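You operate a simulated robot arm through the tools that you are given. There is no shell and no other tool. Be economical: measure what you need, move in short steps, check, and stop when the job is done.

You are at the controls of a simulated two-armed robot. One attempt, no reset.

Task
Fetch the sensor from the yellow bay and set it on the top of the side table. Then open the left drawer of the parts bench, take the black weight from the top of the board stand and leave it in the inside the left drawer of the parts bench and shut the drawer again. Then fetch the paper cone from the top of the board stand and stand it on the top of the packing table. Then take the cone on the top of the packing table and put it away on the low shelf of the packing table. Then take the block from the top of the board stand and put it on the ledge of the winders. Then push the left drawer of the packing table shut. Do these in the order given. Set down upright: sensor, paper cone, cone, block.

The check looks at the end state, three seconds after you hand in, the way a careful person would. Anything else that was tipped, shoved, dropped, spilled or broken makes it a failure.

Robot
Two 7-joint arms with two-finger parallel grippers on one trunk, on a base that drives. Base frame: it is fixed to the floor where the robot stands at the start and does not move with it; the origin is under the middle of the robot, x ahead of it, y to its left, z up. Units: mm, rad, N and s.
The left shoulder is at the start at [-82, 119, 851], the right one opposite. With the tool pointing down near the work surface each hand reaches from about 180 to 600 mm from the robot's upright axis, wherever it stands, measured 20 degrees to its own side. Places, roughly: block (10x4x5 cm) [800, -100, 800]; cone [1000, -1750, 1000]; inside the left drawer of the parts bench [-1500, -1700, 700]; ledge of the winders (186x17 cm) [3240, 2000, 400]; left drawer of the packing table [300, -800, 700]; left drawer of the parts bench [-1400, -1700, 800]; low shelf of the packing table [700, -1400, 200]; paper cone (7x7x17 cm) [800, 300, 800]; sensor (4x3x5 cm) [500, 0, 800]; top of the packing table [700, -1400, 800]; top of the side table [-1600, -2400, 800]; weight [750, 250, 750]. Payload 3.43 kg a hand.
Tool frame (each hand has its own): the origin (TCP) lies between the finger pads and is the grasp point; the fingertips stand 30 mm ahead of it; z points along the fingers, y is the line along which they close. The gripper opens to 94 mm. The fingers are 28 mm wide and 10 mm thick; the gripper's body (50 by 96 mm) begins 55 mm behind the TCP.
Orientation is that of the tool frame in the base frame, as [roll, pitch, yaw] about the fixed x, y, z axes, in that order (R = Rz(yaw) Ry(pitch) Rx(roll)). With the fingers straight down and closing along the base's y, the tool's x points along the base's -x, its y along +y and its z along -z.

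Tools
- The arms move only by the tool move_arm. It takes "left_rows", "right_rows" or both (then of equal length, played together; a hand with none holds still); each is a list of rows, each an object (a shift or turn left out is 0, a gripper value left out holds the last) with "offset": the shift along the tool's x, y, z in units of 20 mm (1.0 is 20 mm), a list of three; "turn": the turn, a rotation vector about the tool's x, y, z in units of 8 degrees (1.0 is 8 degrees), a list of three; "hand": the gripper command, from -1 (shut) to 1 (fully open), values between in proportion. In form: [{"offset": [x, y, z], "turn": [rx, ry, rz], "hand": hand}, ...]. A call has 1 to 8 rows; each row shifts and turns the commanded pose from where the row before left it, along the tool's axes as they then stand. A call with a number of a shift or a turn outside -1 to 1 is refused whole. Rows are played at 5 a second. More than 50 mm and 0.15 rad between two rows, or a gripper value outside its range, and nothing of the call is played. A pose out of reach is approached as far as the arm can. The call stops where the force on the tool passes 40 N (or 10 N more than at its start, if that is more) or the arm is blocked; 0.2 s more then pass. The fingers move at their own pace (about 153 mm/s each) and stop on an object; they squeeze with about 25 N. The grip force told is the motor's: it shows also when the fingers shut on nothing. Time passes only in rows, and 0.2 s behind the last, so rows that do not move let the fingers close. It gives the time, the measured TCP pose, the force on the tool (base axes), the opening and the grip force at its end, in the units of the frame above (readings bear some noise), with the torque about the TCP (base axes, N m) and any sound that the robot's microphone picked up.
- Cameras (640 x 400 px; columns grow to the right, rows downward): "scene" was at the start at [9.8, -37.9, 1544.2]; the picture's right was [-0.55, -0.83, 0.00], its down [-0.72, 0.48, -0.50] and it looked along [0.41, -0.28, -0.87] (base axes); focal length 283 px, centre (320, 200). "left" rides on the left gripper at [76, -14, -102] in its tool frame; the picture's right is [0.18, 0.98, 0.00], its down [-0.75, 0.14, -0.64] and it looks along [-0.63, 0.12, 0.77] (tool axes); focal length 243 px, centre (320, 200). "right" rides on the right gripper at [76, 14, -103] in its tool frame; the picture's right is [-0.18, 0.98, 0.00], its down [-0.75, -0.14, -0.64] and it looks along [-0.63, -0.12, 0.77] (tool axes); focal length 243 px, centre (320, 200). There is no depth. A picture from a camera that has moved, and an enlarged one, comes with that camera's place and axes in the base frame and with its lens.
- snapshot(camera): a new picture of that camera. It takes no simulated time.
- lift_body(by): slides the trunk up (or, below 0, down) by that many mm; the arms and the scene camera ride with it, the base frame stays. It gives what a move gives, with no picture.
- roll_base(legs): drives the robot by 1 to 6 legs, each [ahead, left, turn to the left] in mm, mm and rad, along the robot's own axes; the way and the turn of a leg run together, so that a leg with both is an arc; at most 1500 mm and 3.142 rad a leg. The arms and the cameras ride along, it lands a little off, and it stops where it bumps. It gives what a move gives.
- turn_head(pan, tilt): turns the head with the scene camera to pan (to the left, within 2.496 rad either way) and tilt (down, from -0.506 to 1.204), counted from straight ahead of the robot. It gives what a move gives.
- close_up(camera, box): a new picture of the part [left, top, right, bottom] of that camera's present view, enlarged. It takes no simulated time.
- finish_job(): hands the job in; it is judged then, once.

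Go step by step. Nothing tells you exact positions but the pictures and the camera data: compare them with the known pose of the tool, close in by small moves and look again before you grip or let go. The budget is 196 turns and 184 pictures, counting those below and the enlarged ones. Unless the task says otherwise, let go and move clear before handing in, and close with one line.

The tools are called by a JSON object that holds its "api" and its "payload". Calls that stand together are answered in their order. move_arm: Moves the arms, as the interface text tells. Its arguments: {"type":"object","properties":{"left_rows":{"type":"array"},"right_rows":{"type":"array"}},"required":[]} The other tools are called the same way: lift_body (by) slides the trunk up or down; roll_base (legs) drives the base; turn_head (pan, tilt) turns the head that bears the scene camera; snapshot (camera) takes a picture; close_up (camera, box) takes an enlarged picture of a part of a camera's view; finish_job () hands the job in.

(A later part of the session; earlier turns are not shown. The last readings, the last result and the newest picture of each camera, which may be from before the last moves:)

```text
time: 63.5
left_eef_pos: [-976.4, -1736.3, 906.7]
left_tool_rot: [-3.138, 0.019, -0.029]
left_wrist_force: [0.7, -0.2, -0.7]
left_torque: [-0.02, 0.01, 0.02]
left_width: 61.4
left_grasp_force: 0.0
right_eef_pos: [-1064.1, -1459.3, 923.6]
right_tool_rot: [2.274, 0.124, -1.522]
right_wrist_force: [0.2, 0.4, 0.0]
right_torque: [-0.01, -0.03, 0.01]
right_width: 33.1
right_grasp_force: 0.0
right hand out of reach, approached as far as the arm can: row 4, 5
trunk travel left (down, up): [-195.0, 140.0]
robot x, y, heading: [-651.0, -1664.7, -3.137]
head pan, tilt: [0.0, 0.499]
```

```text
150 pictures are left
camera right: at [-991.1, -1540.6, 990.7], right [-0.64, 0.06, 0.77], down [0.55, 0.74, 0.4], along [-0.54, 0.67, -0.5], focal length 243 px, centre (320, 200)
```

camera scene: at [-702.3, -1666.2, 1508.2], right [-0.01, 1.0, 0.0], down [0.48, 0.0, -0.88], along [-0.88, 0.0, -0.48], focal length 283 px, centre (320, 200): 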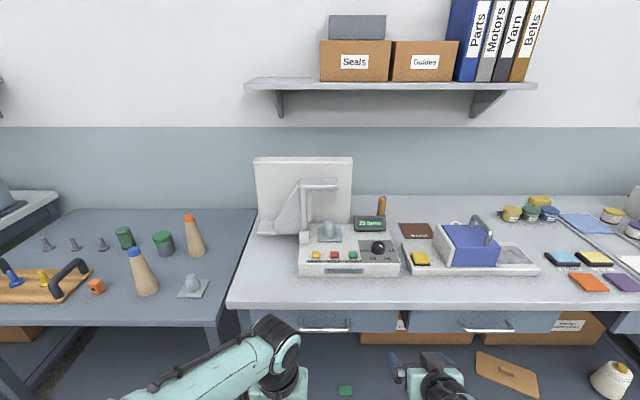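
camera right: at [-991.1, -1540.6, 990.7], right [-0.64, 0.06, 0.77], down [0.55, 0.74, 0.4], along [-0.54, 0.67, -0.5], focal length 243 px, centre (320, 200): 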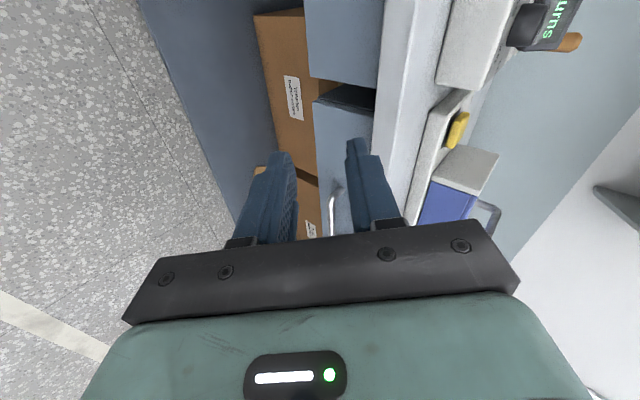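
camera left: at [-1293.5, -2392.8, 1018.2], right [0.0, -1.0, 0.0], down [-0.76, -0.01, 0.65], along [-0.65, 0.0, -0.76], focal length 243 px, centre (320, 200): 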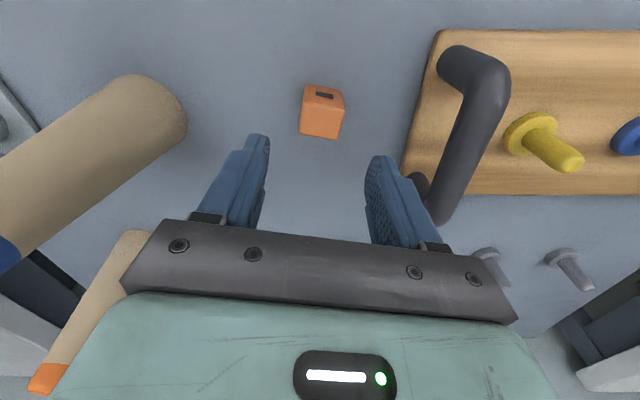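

The hand is nearly rolled over, within 7°, which is good enough for a bar. I'll shift the robot left so the right hand lines up with the left drawer's handle.

{"api": "roll_base", "payload": {"legs": [[0, 190, 0]]}}

{"api": "turn_head", "payload": {"pan": -0.35, "tilt": 0.8}}

{"api": "snapshot", "payload": {"camera": "scene"}}

{"api": "snapshot", "payload": {"camera": "right"}}

```text
time: 65.8
left_eef_pos: [-976.2, -1929.2, 906.5]
left_tool_rot: [-3.139, 0.015, -0.027]
left_wrist_force: [0.6, -0.1, -0.9]
left_torque: [0.0, 0.01, -0.02]
left_width: 61.2
left_grasp_force: 0.1
right_eef_pos: [-1065.1, -1652.3, 922.9]
right_tool_rot: [2.274, 0.124, -1.521]
right_wrist_force: [-0.9, 0.0, 0.5]
right_torque: [0.03, -0.05, 0.02]
right_width: 32.7
right_grasp_force: 0.0
trunk travel left (down, up): [-195.0, 140.0]
robot x, y, heading: [-648.6, -1855.2, -3.135]
head pan, tilt: [0.0, 0.499]
```

```text
time: 66.7
left_eef_pos: [-975.8, -1929.6, 906.8]
left_tool_rot: [-3.138, 0.014, -0.027]
left_wrist_force: [-0.4, -0.6, 0.2]
left_torque: [0.03, 0.01, -0.03]
left_width: 60.9
left_grasp_force: 0.1
right_eef_pos: [-1065.2, -1652.9, 923.7]
right_tool_rot: [2.273, 0.124, -1.517]
right_wrist_force: [0.3, -0.2, 0.2]
right_torque: [-0.02, 0.0, -0.01]
right_width: 33.1
right_grasp_force: 0.0
trunk travel left (down, up): [-195.0, 140.0]
robot x, y, heading: [-646.7, -1856.6, -3.135]
head pan, tilt: [-0.351, 0.799]
```

```text
149 pictures are left
camera scene: at [-685.9, -1831.0, 1482.3], right [0.34, 0.94, 0.0], down [0.67, -0.24, -0.7], along [-0.66, 0.23, -0.72], focal length 283 px, centre (320, 200)
```

scene: 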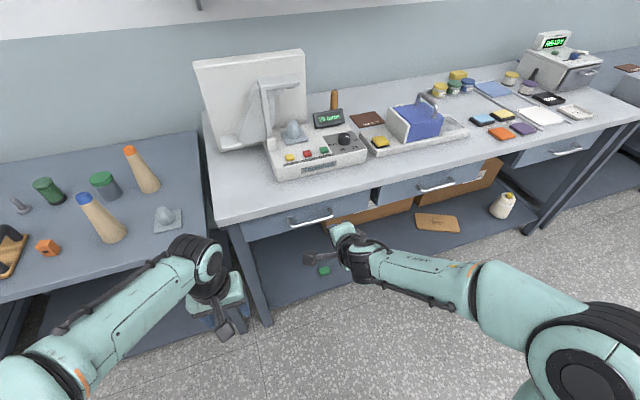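

```text
148 pictures are left
camera right: at [-990.5, -1733.7, 990.5], right [-0.64, 0.06, 0.77], down [0.54, 0.74, 0.4], along [-0.54, 0.67, -0.5], focal length 243 px, centre (320, 200)
```

right: 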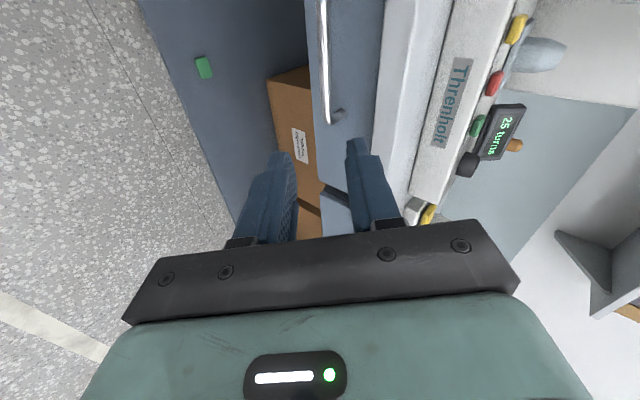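

{"api": "close_up", "payload": {"camera": "scene", "box": [230, 180, 390, 280]}}

{"api": "close_up", "payload": {"camera": "right", "box": [270, 0, 430, 140]}}

```text
4.00 times, centred on (310, 230) of scene
camera zoom: at [-685.9, -1831.0, 1482.3], right [0.34, 0.94, 0.0], down [0.67, -0.24, -0.7], along [-0.66, 0.23, -0.72], focal length 1132 px, centre (360, 80)
```

zoom: 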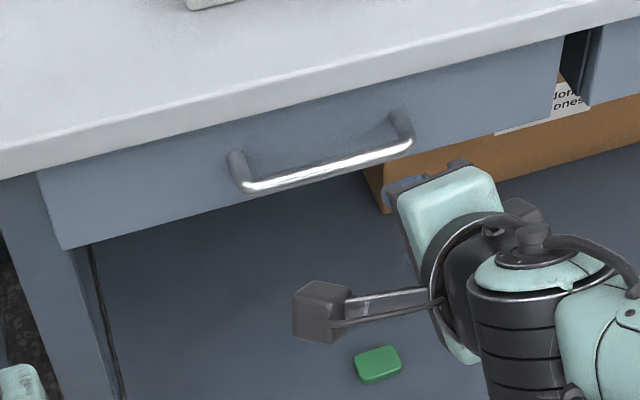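

```text
2.86 times, centred on (350, 70) of right
camera zoom: at [-990.5, -1733.7, 990.5], right [-0.64, 0.06, 0.77], down [0.54, 0.74, 0.4], along [-0.54, 0.67, -0.5], focal length 693 px, centre (234, 571)
```

zoom: 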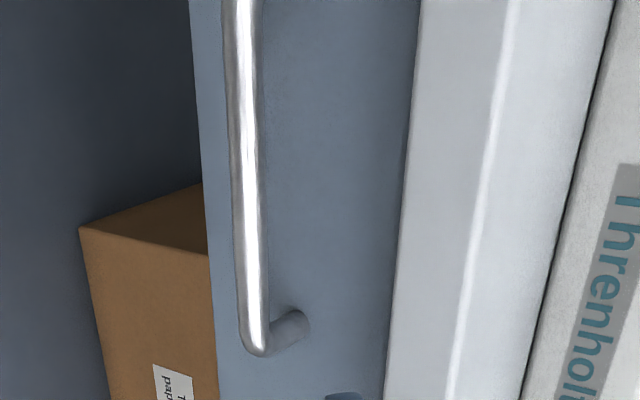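

The handle bar runs y from -1732 to -1601 at about x=-1216, z=815. I'll advance along the fingers and check before closing.

{"api": "move_arm", "payload": {"right_rows": [{"offset": [0.62, 0.75, 0], "hand": 0}, {"offset": [0, 0, 1]}, {"offset": [0, 0, 1]}, {"offset": [0, 0, 1]}, {"offset": [0, 0, 1]}, {"offset": [0, 0, 1]}]}}

{"api": "snapshot", "payload": {"camera": "right"}}

{"api": "close_up", "payload": {"camera": "scene", "box": [230, 160, 390, 260]}}

```text
time: 68.1
left_eef_pos: [-976.1, -1928.3, 907.0]
left_tool_rot: [-3.139, 0.015, -0.025]
left_wrist_force: [0.6, 0.1, -0.1]
left_torque: [0.02, -0.01, -0.01]
left_width: 61.1
left_grasp_force: 0.1
right_eef_pos: [-1151.1, -1663.2, 867.1]
right_tool_rot: [2.272, 0.124, -1.52]
right_wrist_force: [-0.8, 0.0, 0.2]
right_torque: [0.03, 0.02, 0.0]
right_width: 47.1
right_grasp_force: 0.0
trunk travel left (down, up): [-195.0, 140.0]
robot x, y, heading: [-651.8, -1859.1, -3.136]
head pan, tilt: [-0.351, 0.799]
```

```text
145 pictures are left
camera right: at [-1077.4, -1744.5, 935.0], right [-0.64, 0.06, 0.77], down [0.54, 0.74, 0.4], along [-0.54, 0.67, -0.5], focal length 243 px, centre (320, 200)
```

right: 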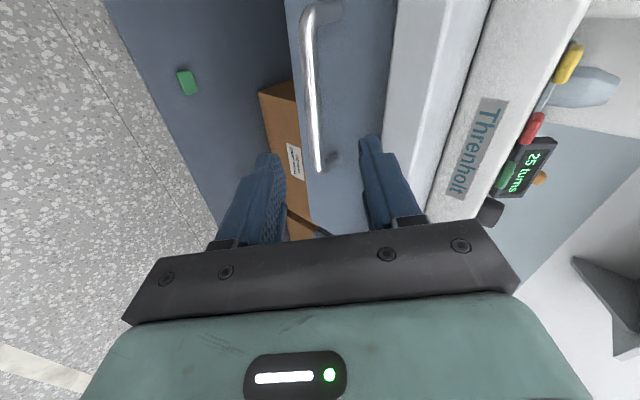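

```text
4.00 times, centred on (310, 210) of scene
camera zoom: at [-686.3, -1830.7, 1482.3], right [0.34, 0.94, 0.0], down [0.68, -0.24, -0.7], along [-0.66, 0.23, -0.72], focal length 1132 px, centre (360, 160)
```

zoom: 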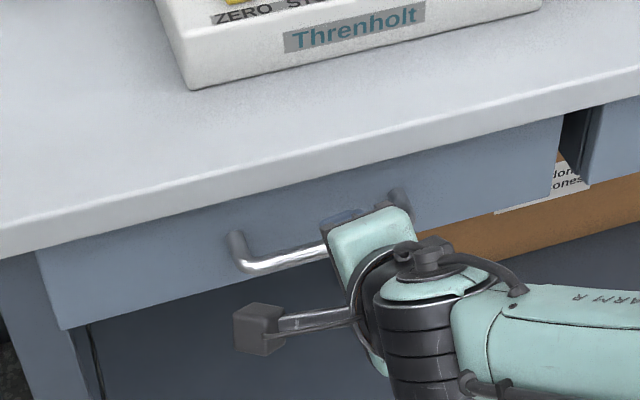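

The bar measures z≈808, aligned within 3 mm. I'll narrow the opening, advance and close.

{"api": "move_arm", "payload": {"right_rows": [{"offset": [0, -0.15, 0.9], "hand": -0.25}, {"offset": [0, 0, 0.9]}, {"offset": [0, 0, 0.9]}, {"offset": [0, 0, 0.8]}]}}

{"api": "snapshot", "payload": {"camera": "right"}}

```text
time: 69.1
left_eef_pos: [-976.3, -1928.7, 907.6]
left_tool_rot: [-3.137, 0.017, -0.026]
left_wrist_force: [-0.6, 0.5, 0.0]
left_torque: [0.0, 0.02, 0.0]
left_width: 61.1
left_grasp_force: 0.1
right_eef_pos: [-1200.8, -1660.1, 820.9]
right_tool_rot: [2.273, 0.124, -1.518]
right_wrist_force: [0.2, 0.2, -0.4]
right_torque: [0.01, 0.01, -0.02]
right_width: 35.5
right_grasp_force: 0.0
trunk travel left (down, up): [-195.0, 140.0]
robot x, y, heading: [-649.2, -1857.3, -3.13]
head pan, tilt: [-0.351, 0.799]
```

```text
143 pictures are left
camera right: at [-1127.7, -1741.4, 888.7], right [-0.64, 0.06, 0.77], down [0.54, 0.74, 0.4], along [-0.54, 0.67, -0.5], focal length 243 px, centre (320, 200)
```

right: 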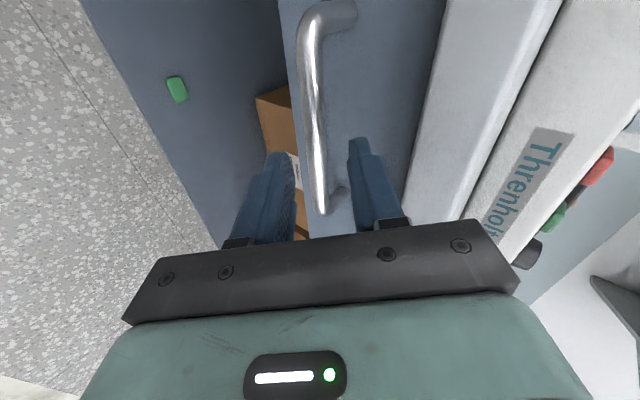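

The bar lies between the fingers, so I'll close on it.

{"api": "move_arm", "payload": {"right_rows": [{"offset": [0, 0, 0.1], "hand": -1}, {}, {}, {}]}}

{"api": "snapshot", "payload": {"camera": "right"}}

```text
time: 70.1
left_eef_pos: [-976.7, -1928.9, 906.9]
left_tool_rot: [-3.137, 0.016, -0.026]
left_wrist_force: [0.0, -0.1, -0.4]
left_torque: [0.0, 0.0, 0.0]
left_width: 61.2
left_grasp_force: 0.0
right_eef_pos: [-1203.0, -1660.4, 820.5]
right_tool_rot: [2.273, 0.125, -1.521]
right_wrist_force: [0.6, 1.6, -0.2]
right_torque: [0.0, -0.02, 0.02]
right_width: 0.3
right_grasp_force: 25.5
trunk travel left (down, up): [-195.0, 140.0]
robot x, y, heading: [-646.0, -1860.4, -3.131]
head pan, tilt: [-0.351, 0.799]
```

```text
142 pictures are left
camera right: at [-1128.9, -1741.3, 888.0], right [-0.64, 0.06, 0.77], down [0.54, 0.74, 0.4], along [-0.54, 0.67, -0.5], focal length 243 px, centre (320, 200)
```

right: 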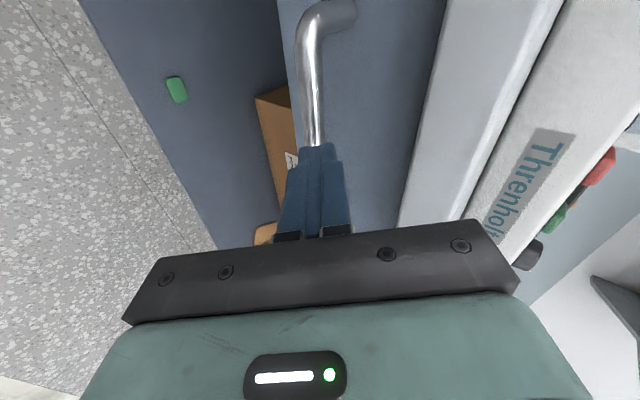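

The fingers closed just short of the bar, which is about 20 mm further in. I'll open, advance 30 mm and look.

{"api": "move_arm", "payload": {"right_rows": [{"hand": -0.25}, {}, {"offset": [0, 0, 0.5]}, {"offset": [0, 0, 0.5]}, {"offset": [0, 0, 0.5]}]}}

{"api": "close_up", "payload": {"camera": "right", "box": [200, 80, 440, 260]}}

```text
time: 71.3
left_eef_pos: [-976.1, -1929.3, 907.3]
left_tool_rot: [-3.138, 0.016, -0.025]
left_wrist_force: [0.1, 0.0, 0.0]
left_torque: [-0.02, 0.0, 0.0]
left_width: 61.0
left_grasp_force: 0.0
right_eef_pos: [-1226.4, -1657.9, 801.1]
right_tool_rot: [2.274, 0.123, -1.519]
right_wrist_force: [0.2, 0.6, -0.5]
right_torque: [0.02, -0.02, 0.02]
right_width: 35.5
right_grasp_force: 0.1
trunk travel left (down, up): [-195.0, 140.0]
robot x, y, heading: [-651.4, -1855.6, -3.133]
head pan, tilt: [-0.351, 0.799]
```

```text
2.22 times, centred on (320, 170) of right
camera zoom: at [-1152.8, -1739.3, 868.4], right [-0.64, 0.06, 0.77], down [0.54, 0.74, 0.4], along [-0.54, 0.67, -0.5], focal length 539 px, centre (320, 267)
```

zoom: 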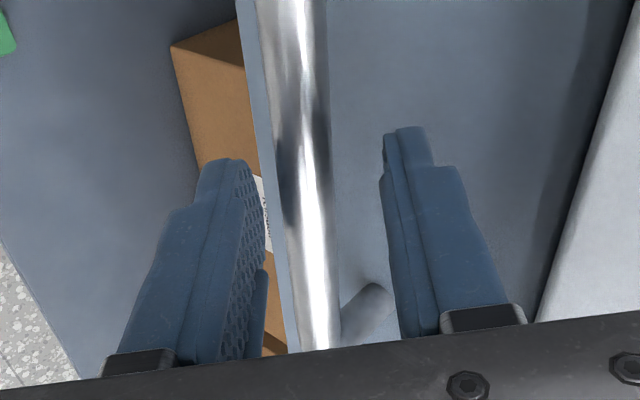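

{"api": "move_arm", "payload": {"right_rows": [{"offset": [0, 0, 0.2], "hand": -1}, {}, {}, {}]}}

{"api": "snapshot", "payload": {"camera": "right"}}

```text
time: 72.4
left_eef_pos: [-973.4, -1929.0, 908.1]
left_tool_rot: [-3.138, 0.018, -0.029]
left_wrist_force: [0.8, -0.2, 0.7]
left_torque: [0.0, 0.01, 0.02]
left_width: 61.1
left_grasp_force: 0.0
right_eef_pos: [-1226.7, -1657.3, 797.6]
right_tool_rot: [2.278, 0.117, -1.524]
right_wrist_force: [18.3, 1.1, 7.8]
right_torque: [-1.28, -0.25, -0.89]
right_width: 18.0
right_grasp_force: 44.9
trunk travel left (down, up): [-195.0, 140.0]
robot x, y, heading: [-647.3, -1860.9, -3.134]
head pan, tilt: [-0.351, 0.799]
stopped in row 4 (right hand): the force on the tool passed its limit at 40 N (the readings are from after the stop); the commanded pose is now the measured one
```

```text
140 pictures are left
camera right: at [-1152.5, -1738.9, 866.3], right [-0.64, 0.07, 0.76], down [0.55, 0.74, 0.4], along [-0.54, 0.67, -0.51], focal length 243 px, centre (320, 200)
```

right: 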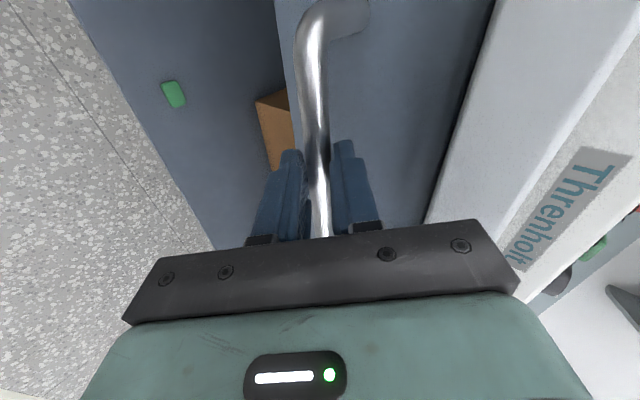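

The bar is gripped. I'll pull gently with the arm along +x.

{"api": "move_arm", "payload": {"right_rows": [{"offset": [0.05, -0.64, -0.77]}, {"offset": [0.05, -0.64, -0.77]}, {"offset": [0.05, -0.64, -0.77]}, {"offset": [0.05, -0.64, -0.77]}, {"offset": [0.05, -0.64, -0.77]}, {"offset": [0.05, -0.64, -0.77]}]}}

{"api": "snapshot", "payload": {"camera": "scene"}}

```text
time: 73.8
left_eef_pos: [-975.2, -1928.9, 907.5]
left_tool_rot: [-3.137, 0.018, -0.027]
left_wrist_force: [0.1, 0.1, 0.0]
left_torque: [-0.05, 0.0, -0.03]
left_width: 61.0
left_grasp_force: 0.0
right_eef_pos: [-1106.5, -1657.5, 798.1]
right_tool_rot: [2.279, 0.12, -1.521]
right_wrist_force: [1.1, -1.0, 12.3]
right_torque: [-0.87, 0.16, -1.08]
right_width: 18.4
right_grasp_force: 44.8
trunk travel left (down, up): [-195.0, 140.0]
robot x, y, heading: [-649.5, -1856.0, -3.129]
head pan, tilt: [-0.351, 0.799]
```

```text
139 pictures are left
camera scene: at [-684.2, -1831.3, 1482.3], right [0.34, 0.94, 0.0], down [0.67, -0.24, -0.7], along [-0.66, 0.23, -0.72], focal length 283 px, centre (320, 200)
```

scene: 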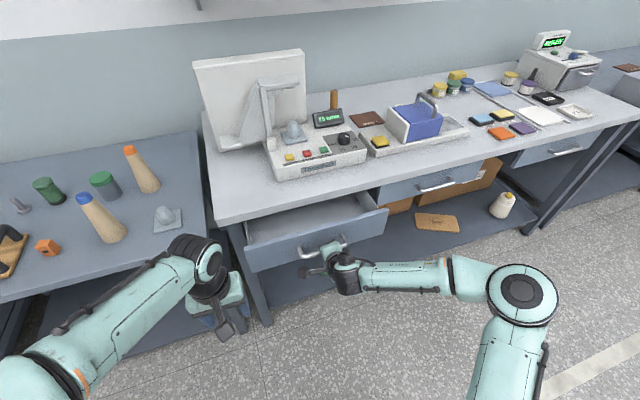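

The drawer slides nicely. I'll pull another 100 mm.

{"api": "move_arm", "payload": {"right_rows": [{"offset": [0.05, -0.64, -0.77]}, {"offset": [0.05, -0.64, -0.77]}, {"offset": [0.05, -0.64, -0.77]}, {"offset": [0.05, -0.64, -0.77]}, {"offset": [0.05, -0.64, -0.77]}]}}

{"api": "snapshot", "payload": {"camera": "scene"}}

```text
time: 75.0
left_eef_pos: [-974.1, -1928.7, 907.7]
left_tool_rot: [-3.136, 0.018, -0.026]
left_wrist_force: [-0.5, -0.3, -0.9]
left_torque: [0.02, -0.01, 0.01]
left_width: 61.2
left_grasp_force: 0.1
right_eef_pos: [-1004.6, -1658.6, 799.5]
right_tool_rot: [2.28, 0.122, -1.52]
right_wrist_force: [1.6, 2.2, 9.2]
right_torque: [-1.43, 0.27, -0.31]
right_width: 18.2
right_grasp_force: 44.5
trunk travel left (down, up): [-195.0, 140.0]
robot x, y, heading: [-650.8, -1857.0, -3.137]
head pan, tilt: [-0.351, 0.799]
```

```text
138 pictures are left
camera scene: at [-684.5, -1830.7, 1482.3], right [0.34, 0.94, 0.0], down [0.67, -0.24, -0.7], along [-0.66, 0.23, -0.72], focal length 283 px, centre (320, 200)
```

scene: 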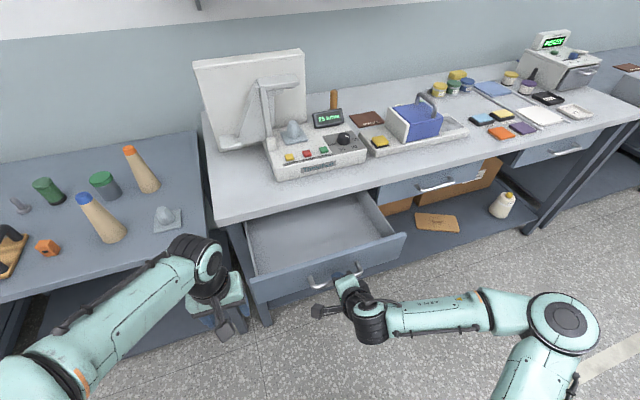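

The drawer is open by about 220 mm. I'll release the handle and back the right hand away.

{"api": "move_arm", "payload": {"right_rows": [{"hand": 0.0}, {}, {"offset": [0, 0, -1]}, {"offset": [0, 0, -1]}, {"offset": [0, 0, -1]}, {"offset": [0, 0, -1]}]}}

{"api": "roll_base", "payload": {"legs": [[-180, 0, 0]]}}

{"api": "turn_head", "payload": {"pan": -0.2, "tilt": 0.9}}

{"api": "snapshot", "payload": {"camera": "scene"}}

```text
time: 76.4
left_eef_pos: [-974.5, -1929.4, 907.3]
left_tool_rot: [-3.138, 0.018, -0.026]
left_wrist_force: [-0.3, 0.0, -0.1]
left_torque: [0.02, 0.01, -0.01]
left_width: 61.2
left_grasp_force: 0.0
right_eef_pos: [-967.3, -1661.7, 855.4]
right_tool_rot: [2.28, 0.121, -1.52]
right_wrist_force: [-0.4, 0.6, -0.1]
right_torque: [-0.04, 0.01, 0.02]
right_width: 46.8
right_grasp_force: 0.1
right hand out of reach, approached as far as the arm can: row 5, 6
trunk travel left (down, up): [-195.0, 140.0]
robot x, y, heading: [-646.6, -1858.6, -3.135]
head pan, tilt: [-0.351, 0.799]
```

```text
time: 77.8
left_eef_pos: [-801.5, -1928.2, 907.4]
left_tool_rot: [-3.137, 0.019, -0.024]
left_wrist_force: [0.7, 0.2, 0.3]
left_torque: [-0.03, -0.02, 0.0]
left_width: 61.0
left_grasp_force: 0.0
right_eef_pos: [-792.1, -1660.3, 856.3]
right_tool_rot: [2.279, 0.123, -1.518]
right_wrist_force: [-0.5, 0.9, -0.3]
right_torque: [0.0, 0.0, 0.01]
right_width: 47.0
right_grasp_force: 0.0
trunk travel left (down, up): [-195.0, 140.0]
robot x, y, heading: [-473.8, -1855.8, -3.135]
head pan, tilt: [-0.351, 0.799]
```

```text
time: 78.5
left_eef_pos: [-802.3, -1929.7, 908.6]
left_tool_rot: [-3.138, 0.015, -0.024]
left_wrist_force: [0.6, 0.5, -0.9]
left_torque: [0.03, -0.01, 0.0]
left_width: 61.3
left_grasp_force: 0.1
right_eef_pos: [-793.9, -1659.9, 855.4]
right_tool_rot: [2.279, 0.123, -1.518]
right_wrist_force: [0.4, 0.2, -0.5]
right_torque: [0.04, 0.0, -0.02]
right_width: 47.1
right_grasp_force: 0.1
trunk travel left (down, up): [-195.0, 140.0]
robot x, y, heading: [-476.3, -1858.0, -3.138]
head pan, tilt: [-0.201, 0.901]
```

```text
137 pictures are left
camera scene: at [-509.8, -1842.1, 1474.4], right [0.19, 0.98, 0.0], down [0.77, -0.15, -0.62], along [-0.61, 0.12, -0.78], focal length 283 px, centre (320, 200)
```

scene: 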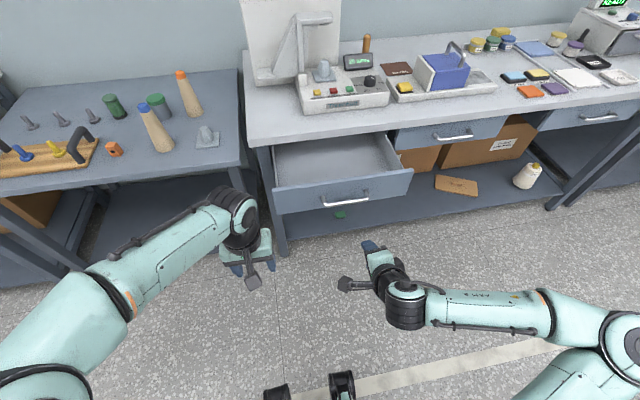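

Now I'll raise the trunk and head back to the board stand for the weight.

{"api": "lift_body", "payload": {"by": 80}}

{"api": "roll_base", "payload": {"legs": [[60, 0, 0], [0, 0, -1.571], [1000, 0, 0], [950, 0, 0], [0, 0, -1.571], [300, 0, 0]]}}

{"api": "turn_head", "payload": {"pan": 0.0, "tilt": 0.7}}

{"api": "snapshot", "payload": {"camera": "scene"}}

```text
time: 79.7
left_eef_pos: [-801.3, -1927.7, 986.7]
left_tool_rot: [-3.138, 0.017, -0.024]
left_wrist_force: [0.2, 1.6, 0.7]
left_torque: [0.01, -0.01, 0.02]
left_width: 60.8
left_grasp_force: 0.1
right_eef_pos: [-809.8, -1658.5, 949.0]
right_tool_rot: [2.248, 0.12, -1.521]
right_wrist_force: [-0.3, -0.6, -0.4]
right_torque: [0.02, -0.01, -0.01]
right_width: 47.0
right_grasp_force: 0.0
trunk travel left (down, up): [-275.0, 60.0]
robot x, y, heading: [-473.2, -1858.1, -3.131]
head pan, tilt: [-0.201, 0.901]
```

```text
time: 99.3
left_eef_pos: [141.8, 183.4, 986.1]
left_tool_rot: [-3.138, 0.016, 3.117]
left_wrist_force: [0.0, -0.1, -0.1]
left_torque: [-0.02, 0.01, 0.0]
left_width: 61.2
left_grasp_force: 0.1
right_eef_pos: [150.2, -85.0, 948.7]
right_tool_rot: [2.25, 0.121, 1.621]
right_wrist_force: [-1.0, -0.2, 0.2]
right_torque: [0.02, 0.0, -0.02]
right_width: 46.9
right_grasp_force: 0.0
trunk travel left (down, up): [-275.0, 60.0]
robot x, y, heading: [-185.3, 111.2, 0.006]
head pan, tilt: [-0.201, 0.901]
```

```text
time: 100.1
left_eef_pos: [141.4, 183.5, 986.7]
left_tool_rot: [-3.139, 0.019, 3.119]
left_wrist_force: [0.1, -0.2, 0.0]
left_torque: [-0.04, 0.01, -0.02]
left_width: 60.9
left_grasp_force: 0.0
right_eef_pos: [150.6, -85.0, 949.0]
right_tool_rot: [2.251, 0.124, 1.619]
right_wrist_force: [0.6, -0.8, -0.1]
right_torque: [-0.02, -0.04, 0.02]
right_width: 47.0
right_grasp_force: 0.2
trunk travel left (down, up): [-275.0, 60.0]
robot x, y, heading: [-185.3, 109.1, 0.004]
head pan, tilt: [0.0, 0.7]
```

```text
136 pictures are left
camera scene: at [-145.7, 110.2, 1570.9], right [0.01, -1.0, 0.0], down [-0.64, -0.01, -0.76], along [0.76, 0.01, -0.64], focal length 283 px, centre (320, 200)
```

scene: 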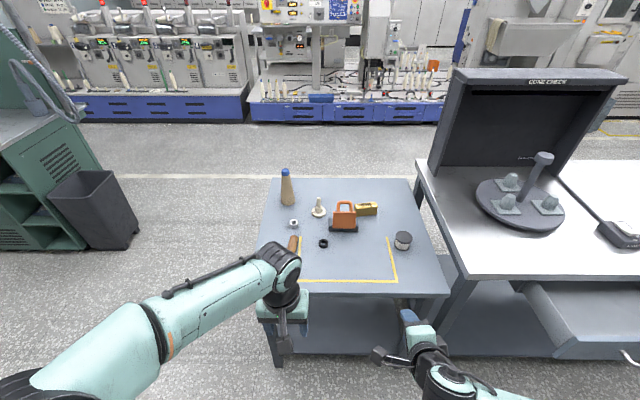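

Objects are visible now, so I'll zoom in on the board stand.

{"api": "close_up", "payload": {"camera": "scene", "box": [250, 150, 430, 290]}}

```text
2.86 times, centred on (340, 220) of scene
camera zoom: at [-145.7, 110.2, 1570.9], right [0.01, -1.0, 0.0], down [-0.64, -0.01, -0.76], along [0.76, 0.01, -0.64], focal length 808 px, centre (263, 143)
```

zoom: 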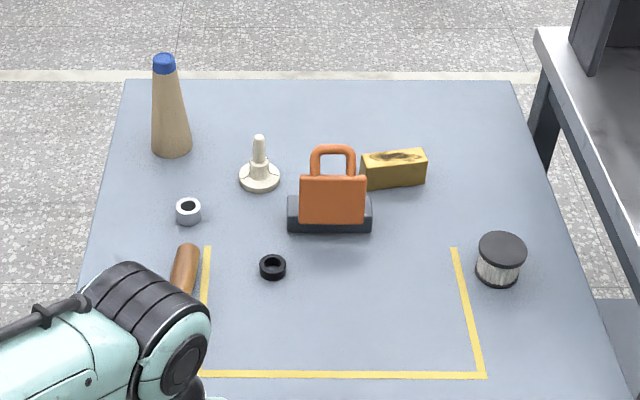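

Two rings are present, one silver and one black; the black one at about (576, 106) is the black weight. I'll drive in and bring the left hand over it.

{"api": "roll_base", "payload": {"legs": [[205, -60, 0]]}}

{"api": "move_arm", "payload": {"left_rows": [{"offset": [-1, 0, 0], "hand": 0.5}, {"offset": [-1, 0, 0]}, {"offset": [-1, 0, 0.5]}, {"offset": [-1, 0, 0.5]}, {"offset": [-1, 0, 0.5]}, {"offset": [-1, 0, 0.5]}, {"offset": [-1, 0, 0.5]}, {"offset": [-1, 0, 0.5]}]}}

{"api": "snapshot", "payload": {"camera": "left"}}

{"api": "snapshot", "payload": {"camera": "scene"}}

```text
time: 101.7
left_eef_pos: [344.6, 125.6, 987.4]
left_tool_rot: [-3.139, 0.014, 3.114]
left_wrist_force: [0.8, -0.8, -0.6]
left_torque: [-0.05, 0.05, 0.02]
left_width: 61.0
left_grasp_force: 0.1
right_eef_pos: [352.6, -143.0, 947.6]
right_tool_rot: [2.25, 0.122, 1.617]
right_wrist_force: [-0.2, 0.1, 0.0]
right_torque: [0.0, 0.04, -0.01]
right_width: 46.9
right_grasp_force: 0.1
trunk travel left (down, up): [-275.0, 60.0]
robot x, y, heading: [16.9, 55.4, 0.001]
head pan, tilt: [0.0, 0.7]
```

```text
time: 103.5
left_eef_pos: [505.8, 121.5, 929.5]
left_tool_rot: [-3.139, 0.017, 3.116]
left_wrist_force: [0.9, -0.1, -0.5]
left_torque: [-0.04, -0.01, 0.0]
left_width: 70.5
left_grasp_force: 0.0
right_eef_pos: [352.5, -142.8, 949.3]
right_tool_rot: [2.25, 0.122, 1.619]
right_wrist_force: [0.8, 0.9, 0.5]
right_torque: [0.01, 0.0, -0.04]
right_width: 46.9
right_grasp_force: 0.0
trunk travel left (down, up): [-275.0, 60.0]
robot x, y, heading: [14.5, 50.8, 0.002]
head pan, tilt: [0.0, 0.7]
```

```text
134 pictures are left
camera left: at [427.8, 108.1, 1029.6], right [-0.16, 0.99, -0.01], down [0.75, 0.12, 0.65], along [0.65, 0.1, -0.76], focal length 243 px, centre (320, 200)
```

left: 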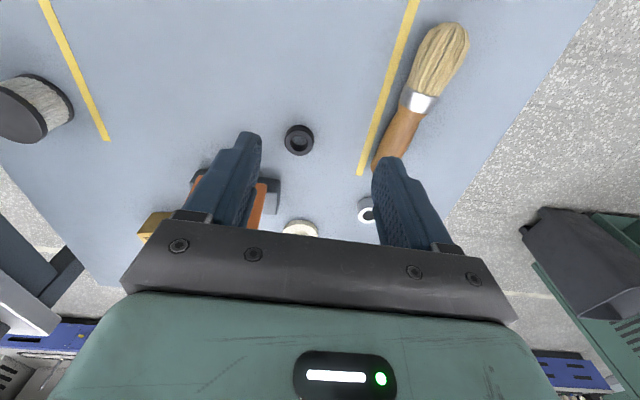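

```text
133 pictures are left
camera scene: at [57.7, 52.7, 1570.9], right [0.01, -1.0, 0.0], down [-0.64, 0.0, -0.76], along [0.76, 0.01, -0.64], focal length 283 px, centre (320, 200)
```

scene: 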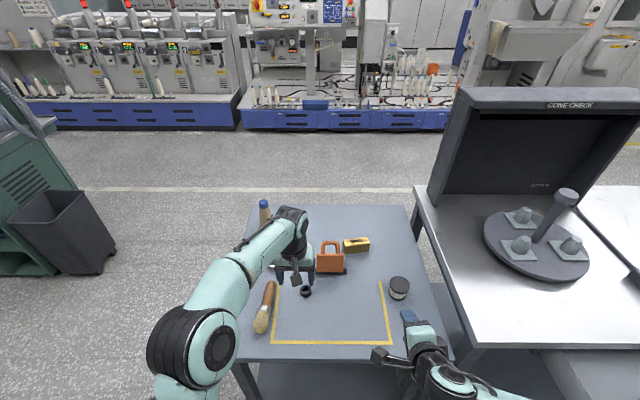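

The black weight is at (571, 103). I'll line up above it and look again.

{"api": "move_arm", "payload": {"left_rows": [{"offset": [-0.82, -0.2, 1]}, {"offset": [-0.82, -0.2, 1]}, {"offset": [-0.82, -0.2, 1]}, {"offset": [-0.82, -0.2, 1]}, {"offset": [0, 0, 1]}, {"offset": [0, 0, 0.5]}]}}

{"api": "snapshot", "payload": {"camera": "left"}}

```text
time: 104.9
left_eef_pos: [567.4, 102.2, 820.4]
left_tool_rot: [-3.136, 0.016, 3.115]
left_wrist_force: [-0.7, -0.8, -0.1]
left_torque: [-0.01, -0.02, 0.03]
left_width: 70.6
left_grasp_force: 0.1
left hand out of reach, approached as far as the arm can: row 4
right_eef_pos: [353.9, -143.2, 948.4]
right_tool_rot: [2.25, 0.124, 1.618]
right_wrist_force: [-0.2, -0.2, -0.1]
right_torque: [-0.01, -0.05, 0.0]
right_width: 47.4
right_grasp_force: 0.1
trunk travel left (down, up): [-275.0, 60.0]
robot x, y, heading: [20.5, 54.8, 0.007]
head pan, tilt: [0.0, 0.7]
```

```text
132 pictures are left
camera left: at [488.8, 89.4, 921.1], right [-0.16, 0.99, -0.01], down [0.75, 0.12, 0.65], along [0.65, 0.1, -0.76], focal length 243 px, centre (320, 200)
```

left: 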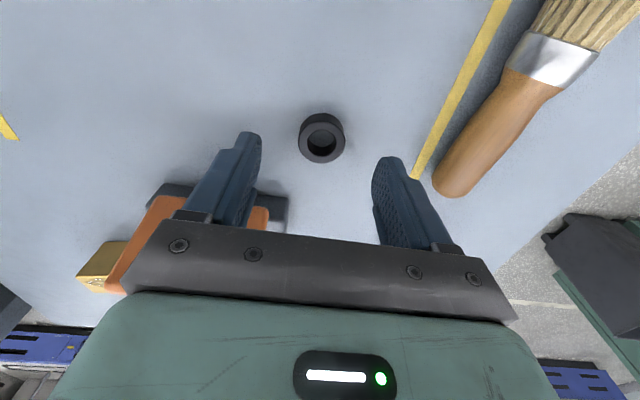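

The weight is centred between the fingers. Descending gently and closing.

{"api": "move_arm", "payload": {"left_rows": [{"offset": [-0.1, 0, 0.9]}, {"offset": [0, 0, 0.9]}, {"offset": [0, 0, 0.45]}, {"hand": -1}, {}, {}, {}]}}

{"api": "snapshot", "payload": {"camera": "left"}}

```text
time: 106.5
left_eef_pos: [569.2, 101.9, 775.8]
left_tool_rot: [-3.138, 0.018, 3.113]
left_wrist_force: [0.2, 0.2, 0.8]
left_torque: [0.03, -0.03, 0.0]
left_width: 34.9
left_grasp_force: 25.0
right_eef_pos: [353.6, -142.5, 948.4]
right_tool_rot: [2.249, 0.123, 1.616]
right_wrist_force: [-0.5, 0.2, 0.2]
right_torque: [-0.02, 0.01, 0.0]
right_width: 47.0
right_grasp_force: 0.0
trunk travel left (down, up): [-275.0, 60.0]
robot x, y, heading: [24.7, 51.9, 0.008]
head pan, tilt: [0.0, 0.7]
```

```text
131 pictures are left
camera left: at [490.9, 89.0, 876.0], right [-0.16, 0.99, -0.01], down [0.75, 0.12, 0.65], along [0.65, 0.1, -0.76], focal length 243 px, centre (320, 200)
```

left: 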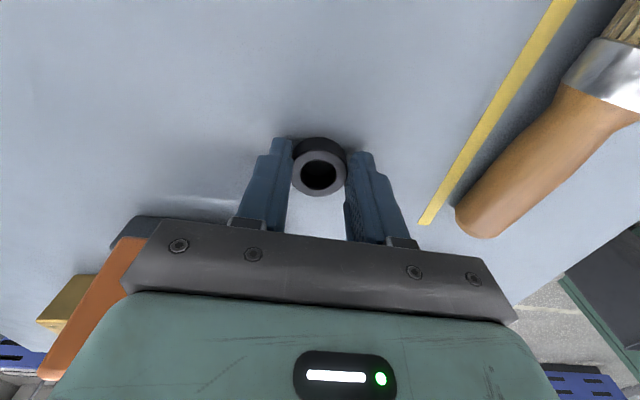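

The weight is gripped at 35 mm. Lifting and retracting.

{"api": "move_arm", "payload": {"left_rows": [{"offset": [0, 0, -0.6]}, {"offset": [0, 0, -1]}, {"offset": [0, 0, -1]}, {"offset": [0, 0, -1]}, {"offset": [0, 0, -1]}, {"offset": [1, 0, -1]}, {"offset": [1, 0, -1]}, {"offset": [1, 0, -1]}]}}

{"api": "move_arm", "payload": {"left_rows": [{"offset": [1, 0, -1]}, {"offset": [1, 0, -1]}, {"offset": [1, 0, -1]}, {"offset": [1, 0, 0]}, {"offset": [1, 0, 0]}, {"offset": [1, 0, 0]}, {"offset": [1, 0, 0]}]}}

{"api": "snapshot", "payload": {"camera": "left"}}

```text
time: 108.3
left_eef_pos: [505.8, 106.8, 927.4]
left_tool_rot: [-3.139, 0.015, 3.115]
left_wrist_force: [0.1, 0.6, -0.7]
left_torque: [0.03, 0.02, -0.01]
left_width: 35.4
left_grasp_force: 24.7
right_eef_pos: [350.9, -142.3, 948.5]
right_tool_rot: [2.249, 0.124, 1.619]
right_wrist_force: [-0.3, 0.0, 0.1]
right_torque: [0.0, 0.02, 0.02]
right_width: 46.9
right_grasp_force: 0.1
trunk travel left (down, up): [-275.0, 60.0]
robot x, y, heading: [20.1, 55.5, 0.01]
head pan, tilt: [0.0, 0.7]
```

```text
time: 109.9
left_eef_pos: [365.5, 108.3, 984.9]
left_tool_rot: [-3.139, 0.017, 3.114]
left_wrist_force: [0.5, -0.7, -0.7]
left_torque: [-0.01, 0.0, 0.01]
left_width: 35.2
left_grasp_force: 24.6
right_eef_pos: [352.1, -142.8, 948.4]
right_tool_rot: [2.248, 0.125, 1.618]
right_wrist_force: [-0.2, -0.8, -0.4]
right_torque: [0.01, 0.0, -0.01]
right_width: 46.7
right_grasp_force: 0.1
trunk travel left (down, up): [-275.0, 60.0]
robot x, y, heading: [17.1, 54.5, 0.006]
head pan, tilt: [0.0, 0.7]
```

```text
130 pictures are left
camera left: at [287.5, 96.4, 1085.4], right [-0.16, 0.99, -0.01], down [0.75, 0.12, 0.65], along [0.65, 0.1, -0.76], focal length 243 px, centre (320, 200)
```

left: 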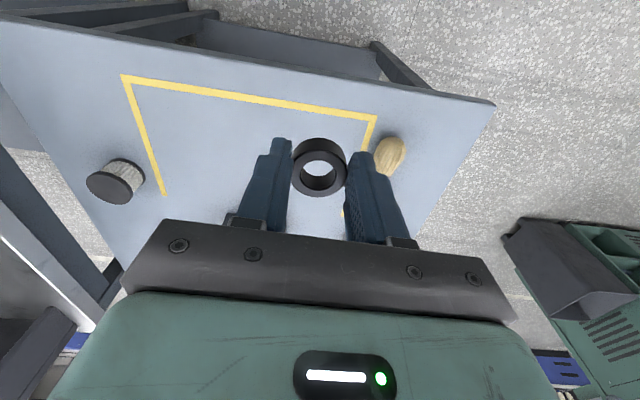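

The weight is held securely. Driving back to the open drawer.

{"api": "roll_base", "payload": {"legs": [[-400, 0, 0], [0, 0, -1.571], [900, 0, 0], [720, 0, 0], [0, 0, -1.571]]}}

{"api": "turn_head", "payload": {"pan": 0.1, "tilt": 0.8}}

{"api": "snapshot", "payload": {"camera": "scene"}}

```text
time: 127.9
left_eef_pos: [-715.2, -1642.8, 985.6]
left_tool_rot: [-3.138, 0.015, 0.001]
left_wrist_force: [-0.4, 1.1, -1.2]
left_torque: [0.01, -0.02, -0.02]
left_width: 35.0
left_grasp_force: 24.5
right_eef_pos: [-709.0, -1390.9, 948.9]
right_tool_rot: [2.25, 0.125, -1.497]
right_wrist_force: [-1.3, -0.1, 0.0]
right_torque: [0.0, -0.01, -0.01]
right_width: 47.0
right_grasp_force: 0.0
trunk travel left (down, up): [-275.0, 60.0]
robot x, y, heading: [-369.9, -1578.1, -3.107]
head pan, tilt: [0.0, 0.7]
```

```text
time: 128.6
left_eef_pos: [-714.1, -1644.1, 985.4]
left_tool_rot: [-3.137, 0.014, 0.0]
left_wrist_force: [-0.2, -0.6, -1.7]
left_torque: [0.0, 0.0, 0.01]
left_width: 35.0
left_grasp_force: 25.0
right_eef_pos: [-708.0, -1391.1, 949.3]
right_tool_rot: [2.249, 0.123, -1.495]
right_wrist_force: [1.2, -0.2, -0.7]
right_torque: [-0.02, -0.02, 0.01]
right_width: 47.0
right_grasp_force: 0.1
trunk travel left (down, up): [-275.0, 60.0]
robot x, y, heading: [-366.3, -1583.6, -3.107]
head pan, tilt: [0.099, 0.799]
```

```text
129 pictures are left
camera scene: at [-406.0, -1588.7, 1562.7], right [-0.13, 0.99, 0.0], down [0.71, 0.1, -0.7], along [-0.69, -0.09, -0.72], focal length 283 px, centre (320, 200)
```

scene: 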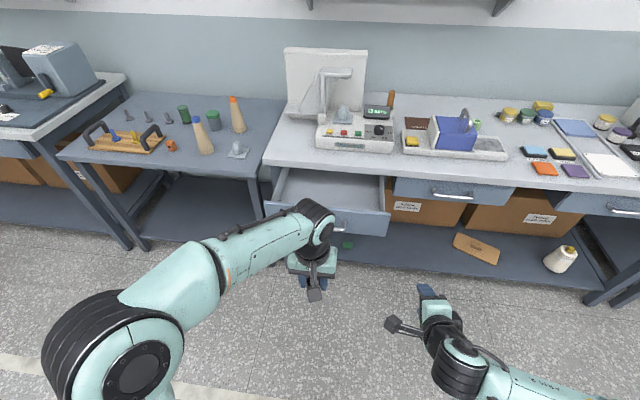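

The drawer's opening spans about x -1064 to -1230. I'll square up and drive in so the left hand can reach over it.

{"api": "roll_base", "payload": {"legs": [[0, 25, -0.035], [290, 0, 0]]}}

{"api": "move_arm", "payload": {"left_rows": [{"offset": [-1, 0, 0]}, {"offset": [-1, 0, 0]}, {"offset": [-1, 0, 0]}, {"offset": [-1, 0, 0]}, {"offset": [-1, 0, 0]}]}}

{"api": "snapshot", "payload": {"camera": "left"}}

{"api": "snapshot", "payload": {"camera": "scene"}}

```text
time: 131.1
left_eef_pos: [-1009.9, -1661.2, 984.8]
left_tool_rot: [-3.137, 0.015, -0.025]
left_wrist_force: [0.6, 0.1, -1.2]
left_torque: [-0.03, -0.03, 0.06]
left_width: 35.0
left_grasp_force: 24.8
right_eef_pos: [-997.6, -1409.2, 949.3]
right_tool_rot: [2.25, 0.124, -1.522]
right_wrist_force: [0.0, 0.0, -0.1]
right_torque: [0.01, -0.02, 0.01]
right_width: 47.1
right_grasp_force: 0.1
trunk travel left (down, up): [-275.0, 60.0]
robot x, y, heading: [-661.9, -1604.3, -3.132]
head pan, tilt: [0.099, 0.799]
```

```text
time: 132.3
left_eef_pos: [-1110.1, -1658.3, 987.0]
left_tool_rot: [-3.137, 0.017, -0.024]
left_wrist_force: [-0.8, 0.1, -0.6]
left_torque: [0.03, -0.03, -0.01]
left_width: 35.2
left_grasp_force: 24.6
right_eef_pos: [-997.9, -1408.0, 947.8]
right_tool_rot: [2.25, 0.124, -1.523]
right_wrist_force: [0.7, -1.0, 0.4]
right_torque: [-0.02, -0.02, 0.0]
right_width: 47.1
right_grasp_force: 0.1
trunk travel left (down, up): [-275.0, 60.0]
robot x, y, heading: [-662.5, -1600.5, -3.129]
head pan, tilt: [0.099, 0.799]
```

```text
128 pictures are left
camera left: at [-1031.3, -1647.5, 1086.7], right [0.16, -0.99, -0.01], down [-0.75, -0.12, 0.65], along [-0.65, -0.1, -0.76], focal length 243 px, centre (320, 200)
```

left: 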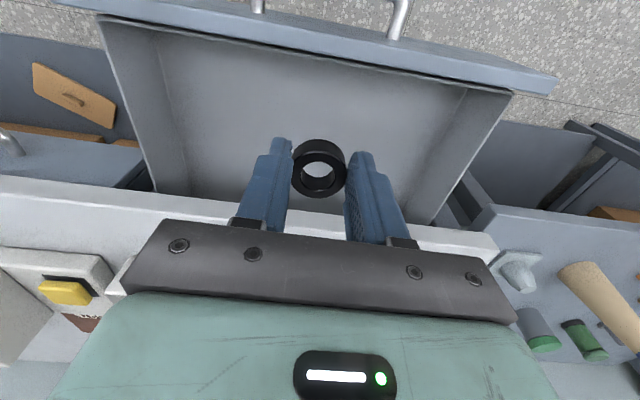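

```text
127 pictures are left
camera scene: at [-699.9, -1613.9, 1562.7], right [-0.11, 0.99, 0.0], down [0.71, 0.08, -0.7], along [-0.69, -0.08, -0.72], focal length 283 px, centre (320, 200)
```

scene: 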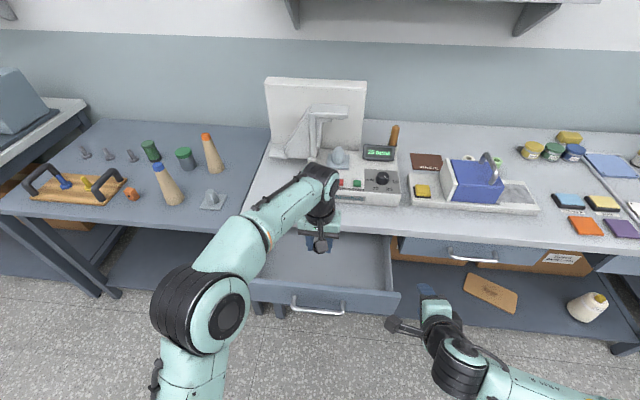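

The drawer's opening runs x≈-1085 to -1255. I'll move to x≈-1150 and lower in.

{"api": "move_arm", "payload": {"left_rows": [{"offset": [-1, 0, 1]}, {"offset": [-1, 0.3, 1]}, {"offset": [0, 0, 1]}, {"offset": [0, 0, 1]}, {"offset": [0, 0, 1]}, {"offset": [0, 0, 1]}]}}

{"api": "snapshot", "payload": {"camera": "left"}}

{"api": "close_up", "payload": {"camera": "scene", "box": [220, 160, 420, 320]}}

```text
time: 133.7
left_eef_pos: [-1151.0, -1663.4, 865.8]
left_tool_rot: [-3.138, 0.017, -0.024]
left_wrist_force: [0.1, -0.4, -0.8]
left_torque: [-0.02, 0.0, 0.01]
left_width: 35.1
left_grasp_force: 24.8
right_eef_pos: [-997.3, -1407.7, 948.1]
right_tool_rot: [2.25, 0.124, -1.522]
right_wrist_force: [0.4, -0.2, 0.1]
right_torque: [0.02, 0.03, 0.0]
right_width: 46.8
right_grasp_force: 0.0
trunk travel left (down, up): [-275.0, 60.0]
robot x, y, heading: [-662.9, -1602.7, -3.136]
head pan, tilt: [0.099, 0.799]
```

```text
126 pictures are left
camera left: at [-1073.8, -1651.7, 966.9], right [0.16, -0.99, -0.01], down [-0.75, -0.13, 0.65], along [-0.65, -0.1, -0.76], focal length 243 px, centre (320, 200)
```

left: 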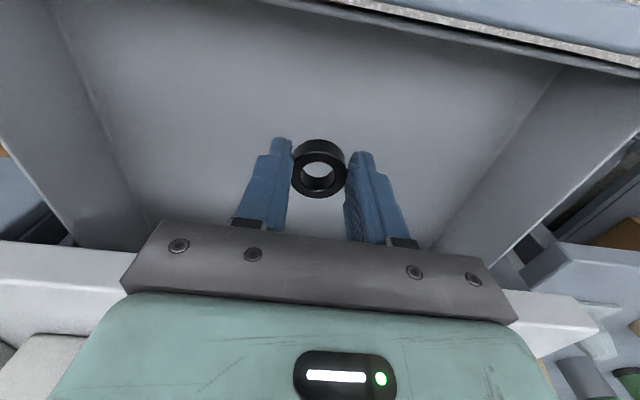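

```text
2.50 times, centred on (320, 240) of scene
camera zoom: at [-699.6, -1614.0, 1562.7], right [-0.11, 0.99, 0.0], down [0.71, 0.08, -0.7], along [-0.69, -0.08, -0.72], focal length 707 px, centre (320, 100)
```

zoom: 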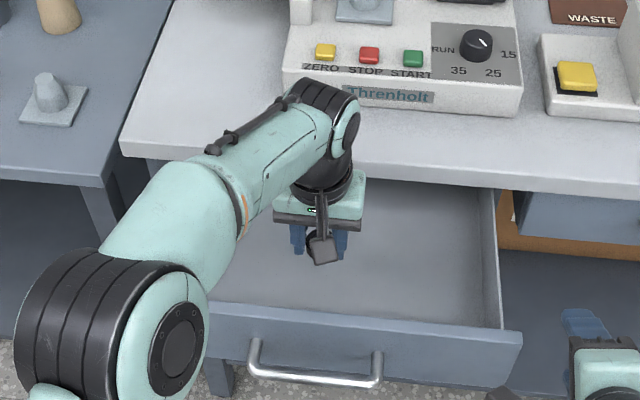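

Clear all round. Lowering further, with small final steps.

{"api": "move_arm", "payload": {"left_rows": [{"offset": [0, 0, 1]}, {"offset": [0, 0, 1]}, {"offset": [0, 0, 0.5]}, {"offset": [0, 0, 0.4]}]}}

{"api": "snapshot", "payload": {"camera": "left"}}

```text
time: 134.7
left_eef_pos: [-1152.2, -1663.0, 808.4]
left_tool_rot: [-3.138, 0.016, -0.024]
left_wrist_force: [-0.2, 0.6, -1.4]
left_torque: [0.02, -0.01, 0.01]
left_width: 35.1
left_grasp_force: 24.6
right_eef_pos: [-997.7, -1408.6, 946.9]
right_tool_rot: [2.249, 0.123, -1.523]
right_wrist_force: [-0.1, -0.2, -0.3]
right_torque: [0.03, 0.04, -0.02]
right_width: 47.4
right_grasp_force: 0.1
trunk travel left (down, up): [-275.0, 60.0]
robot x, y, heading: [-663.0, -1605.3, -3.131]
head pan, tilt: [0.099, 0.799]
```

```text
124 pictures are left
camera left: at [-1074.2, -1651.7, 908.7], right [0.16, -0.99, -0.01], down [-0.75, -0.12, 0.65], along [-0.65, -0.1, -0.76], focal length 243 px, centre (320, 200)
```

left: 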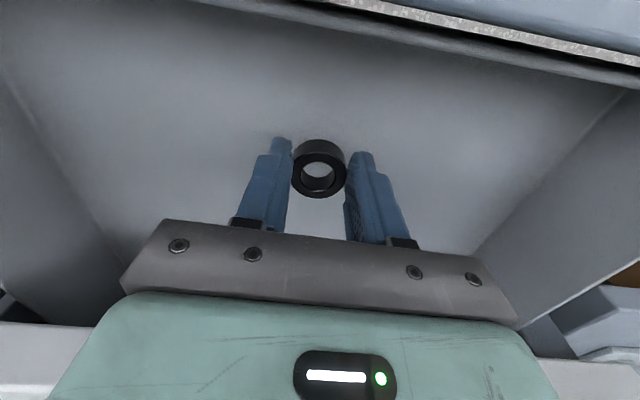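

{"api": "move_arm", "payload": {"left_rows": [{"offset": [0, 0, 0.4]}, {"offset": [0, 0, 0.4]}, {"offset": [0, 0, 0.4]}, {"offset": [0, 0, 0.4]}, {"offset": [0, 0, 0.4]}]}}

{"api": "snapshot", "payload": {"camera": "left"}}

```text
time: 135.9
left_eef_pos: [-1155.2, -1661.6, 772.2]
left_tool_rot: [-3.136, 0.027, -0.025]
left_wrist_force: [-0.6, -1.4, 19.3]
left_torque: [-0.1, -0.05, 0.1]
left_width: 35.6
left_grasp_force: 24.9
right_eef_pos: [-996.7, -1408.4, 950.3]
right_tool_rot: [2.25, 0.125, -1.523]
right_wrist_force: [-0.6, 1.0, 0.0]
right_torque: [0.01, 0.02, 0.02]
right_width: 47.2
right_grasp_force: 0.1
trunk travel left (down, up): [-275.0, 60.0]
robot x, y, heading: [-661.7, -1604.7, -3.129]
head pan, tilt: [0.099, 0.799]
```

```text
123 pictures are left
camera left: at [-1074.7, -1650.9, 872.4], right [0.16, -0.99, -0.01], down [-0.74, -0.13, 0.66], along [-0.65, -0.1, -0.75], focal length 243 px, centre (320, 200)
```

left: 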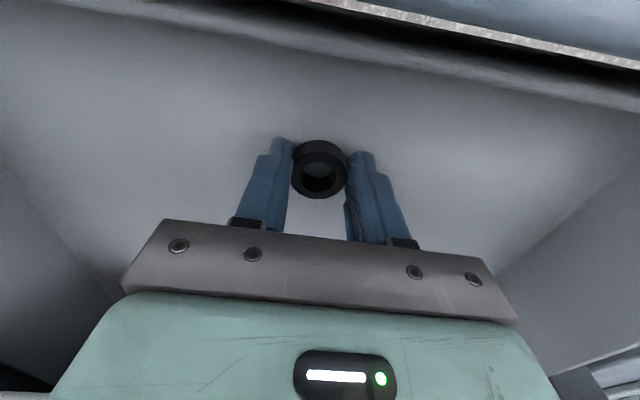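

The weight is on the drawer floor. Releasing and rising.

{"api": "move_arm", "payload": {"left_rows": [{"offset": [0, 0, -0.1], "hand": 0.2}, {}, {}, {"offset": [0, 0, -1]}, {"offset": [0, 0, -1]}, {"offset": [0, 0, -1]}, {"offset": [0, 0, -1]}, {"offset": [0, 0, -1]}]}}

{"api": "snapshot", "payload": {"camera": "left"}}

```text
time: 137.7
left_eef_pos: [-1151.0, -1663.1, 871.8]
left_tool_rot: [-3.138, 0.019, -0.023]
left_wrist_force: [-0.3, 0.1, 0.6]
left_torque: [0.0, -0.05, 0.0]
left_width: 56.7
left_grasp_force: 0.0
right_eef_pos: [-996.6, -1410.4, 948.6]
right_tool_rot: [2.251, 0.124, -1.522]
right_wrist_force: [-0.6, 0.3, 0.4]
right_torque: [0.01, 0.01, 0.0]
right_width: 46.9
right_grasp_force: 0.1
trunk travel left (down, up): [-275.0, 60.0]
robot x, y, heading: [-660.9, -1604.0, -3.128]
head pan, tilt: [0.099, 0.799]
```

```text
122 pictures are left
camera left: at [-1072.4, -1652.1, 971.8], right [0.16, -0.99, -0.01], down [-0.75, -0.13, 0.65], along [-0.65, -0.1, -0.76], focal length 243 px, centre (320, 200)
```

left: 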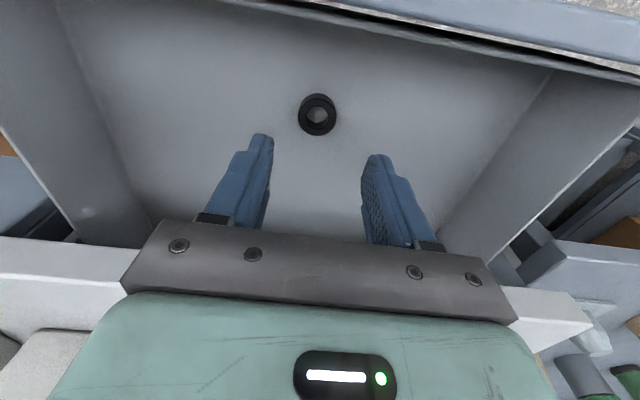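

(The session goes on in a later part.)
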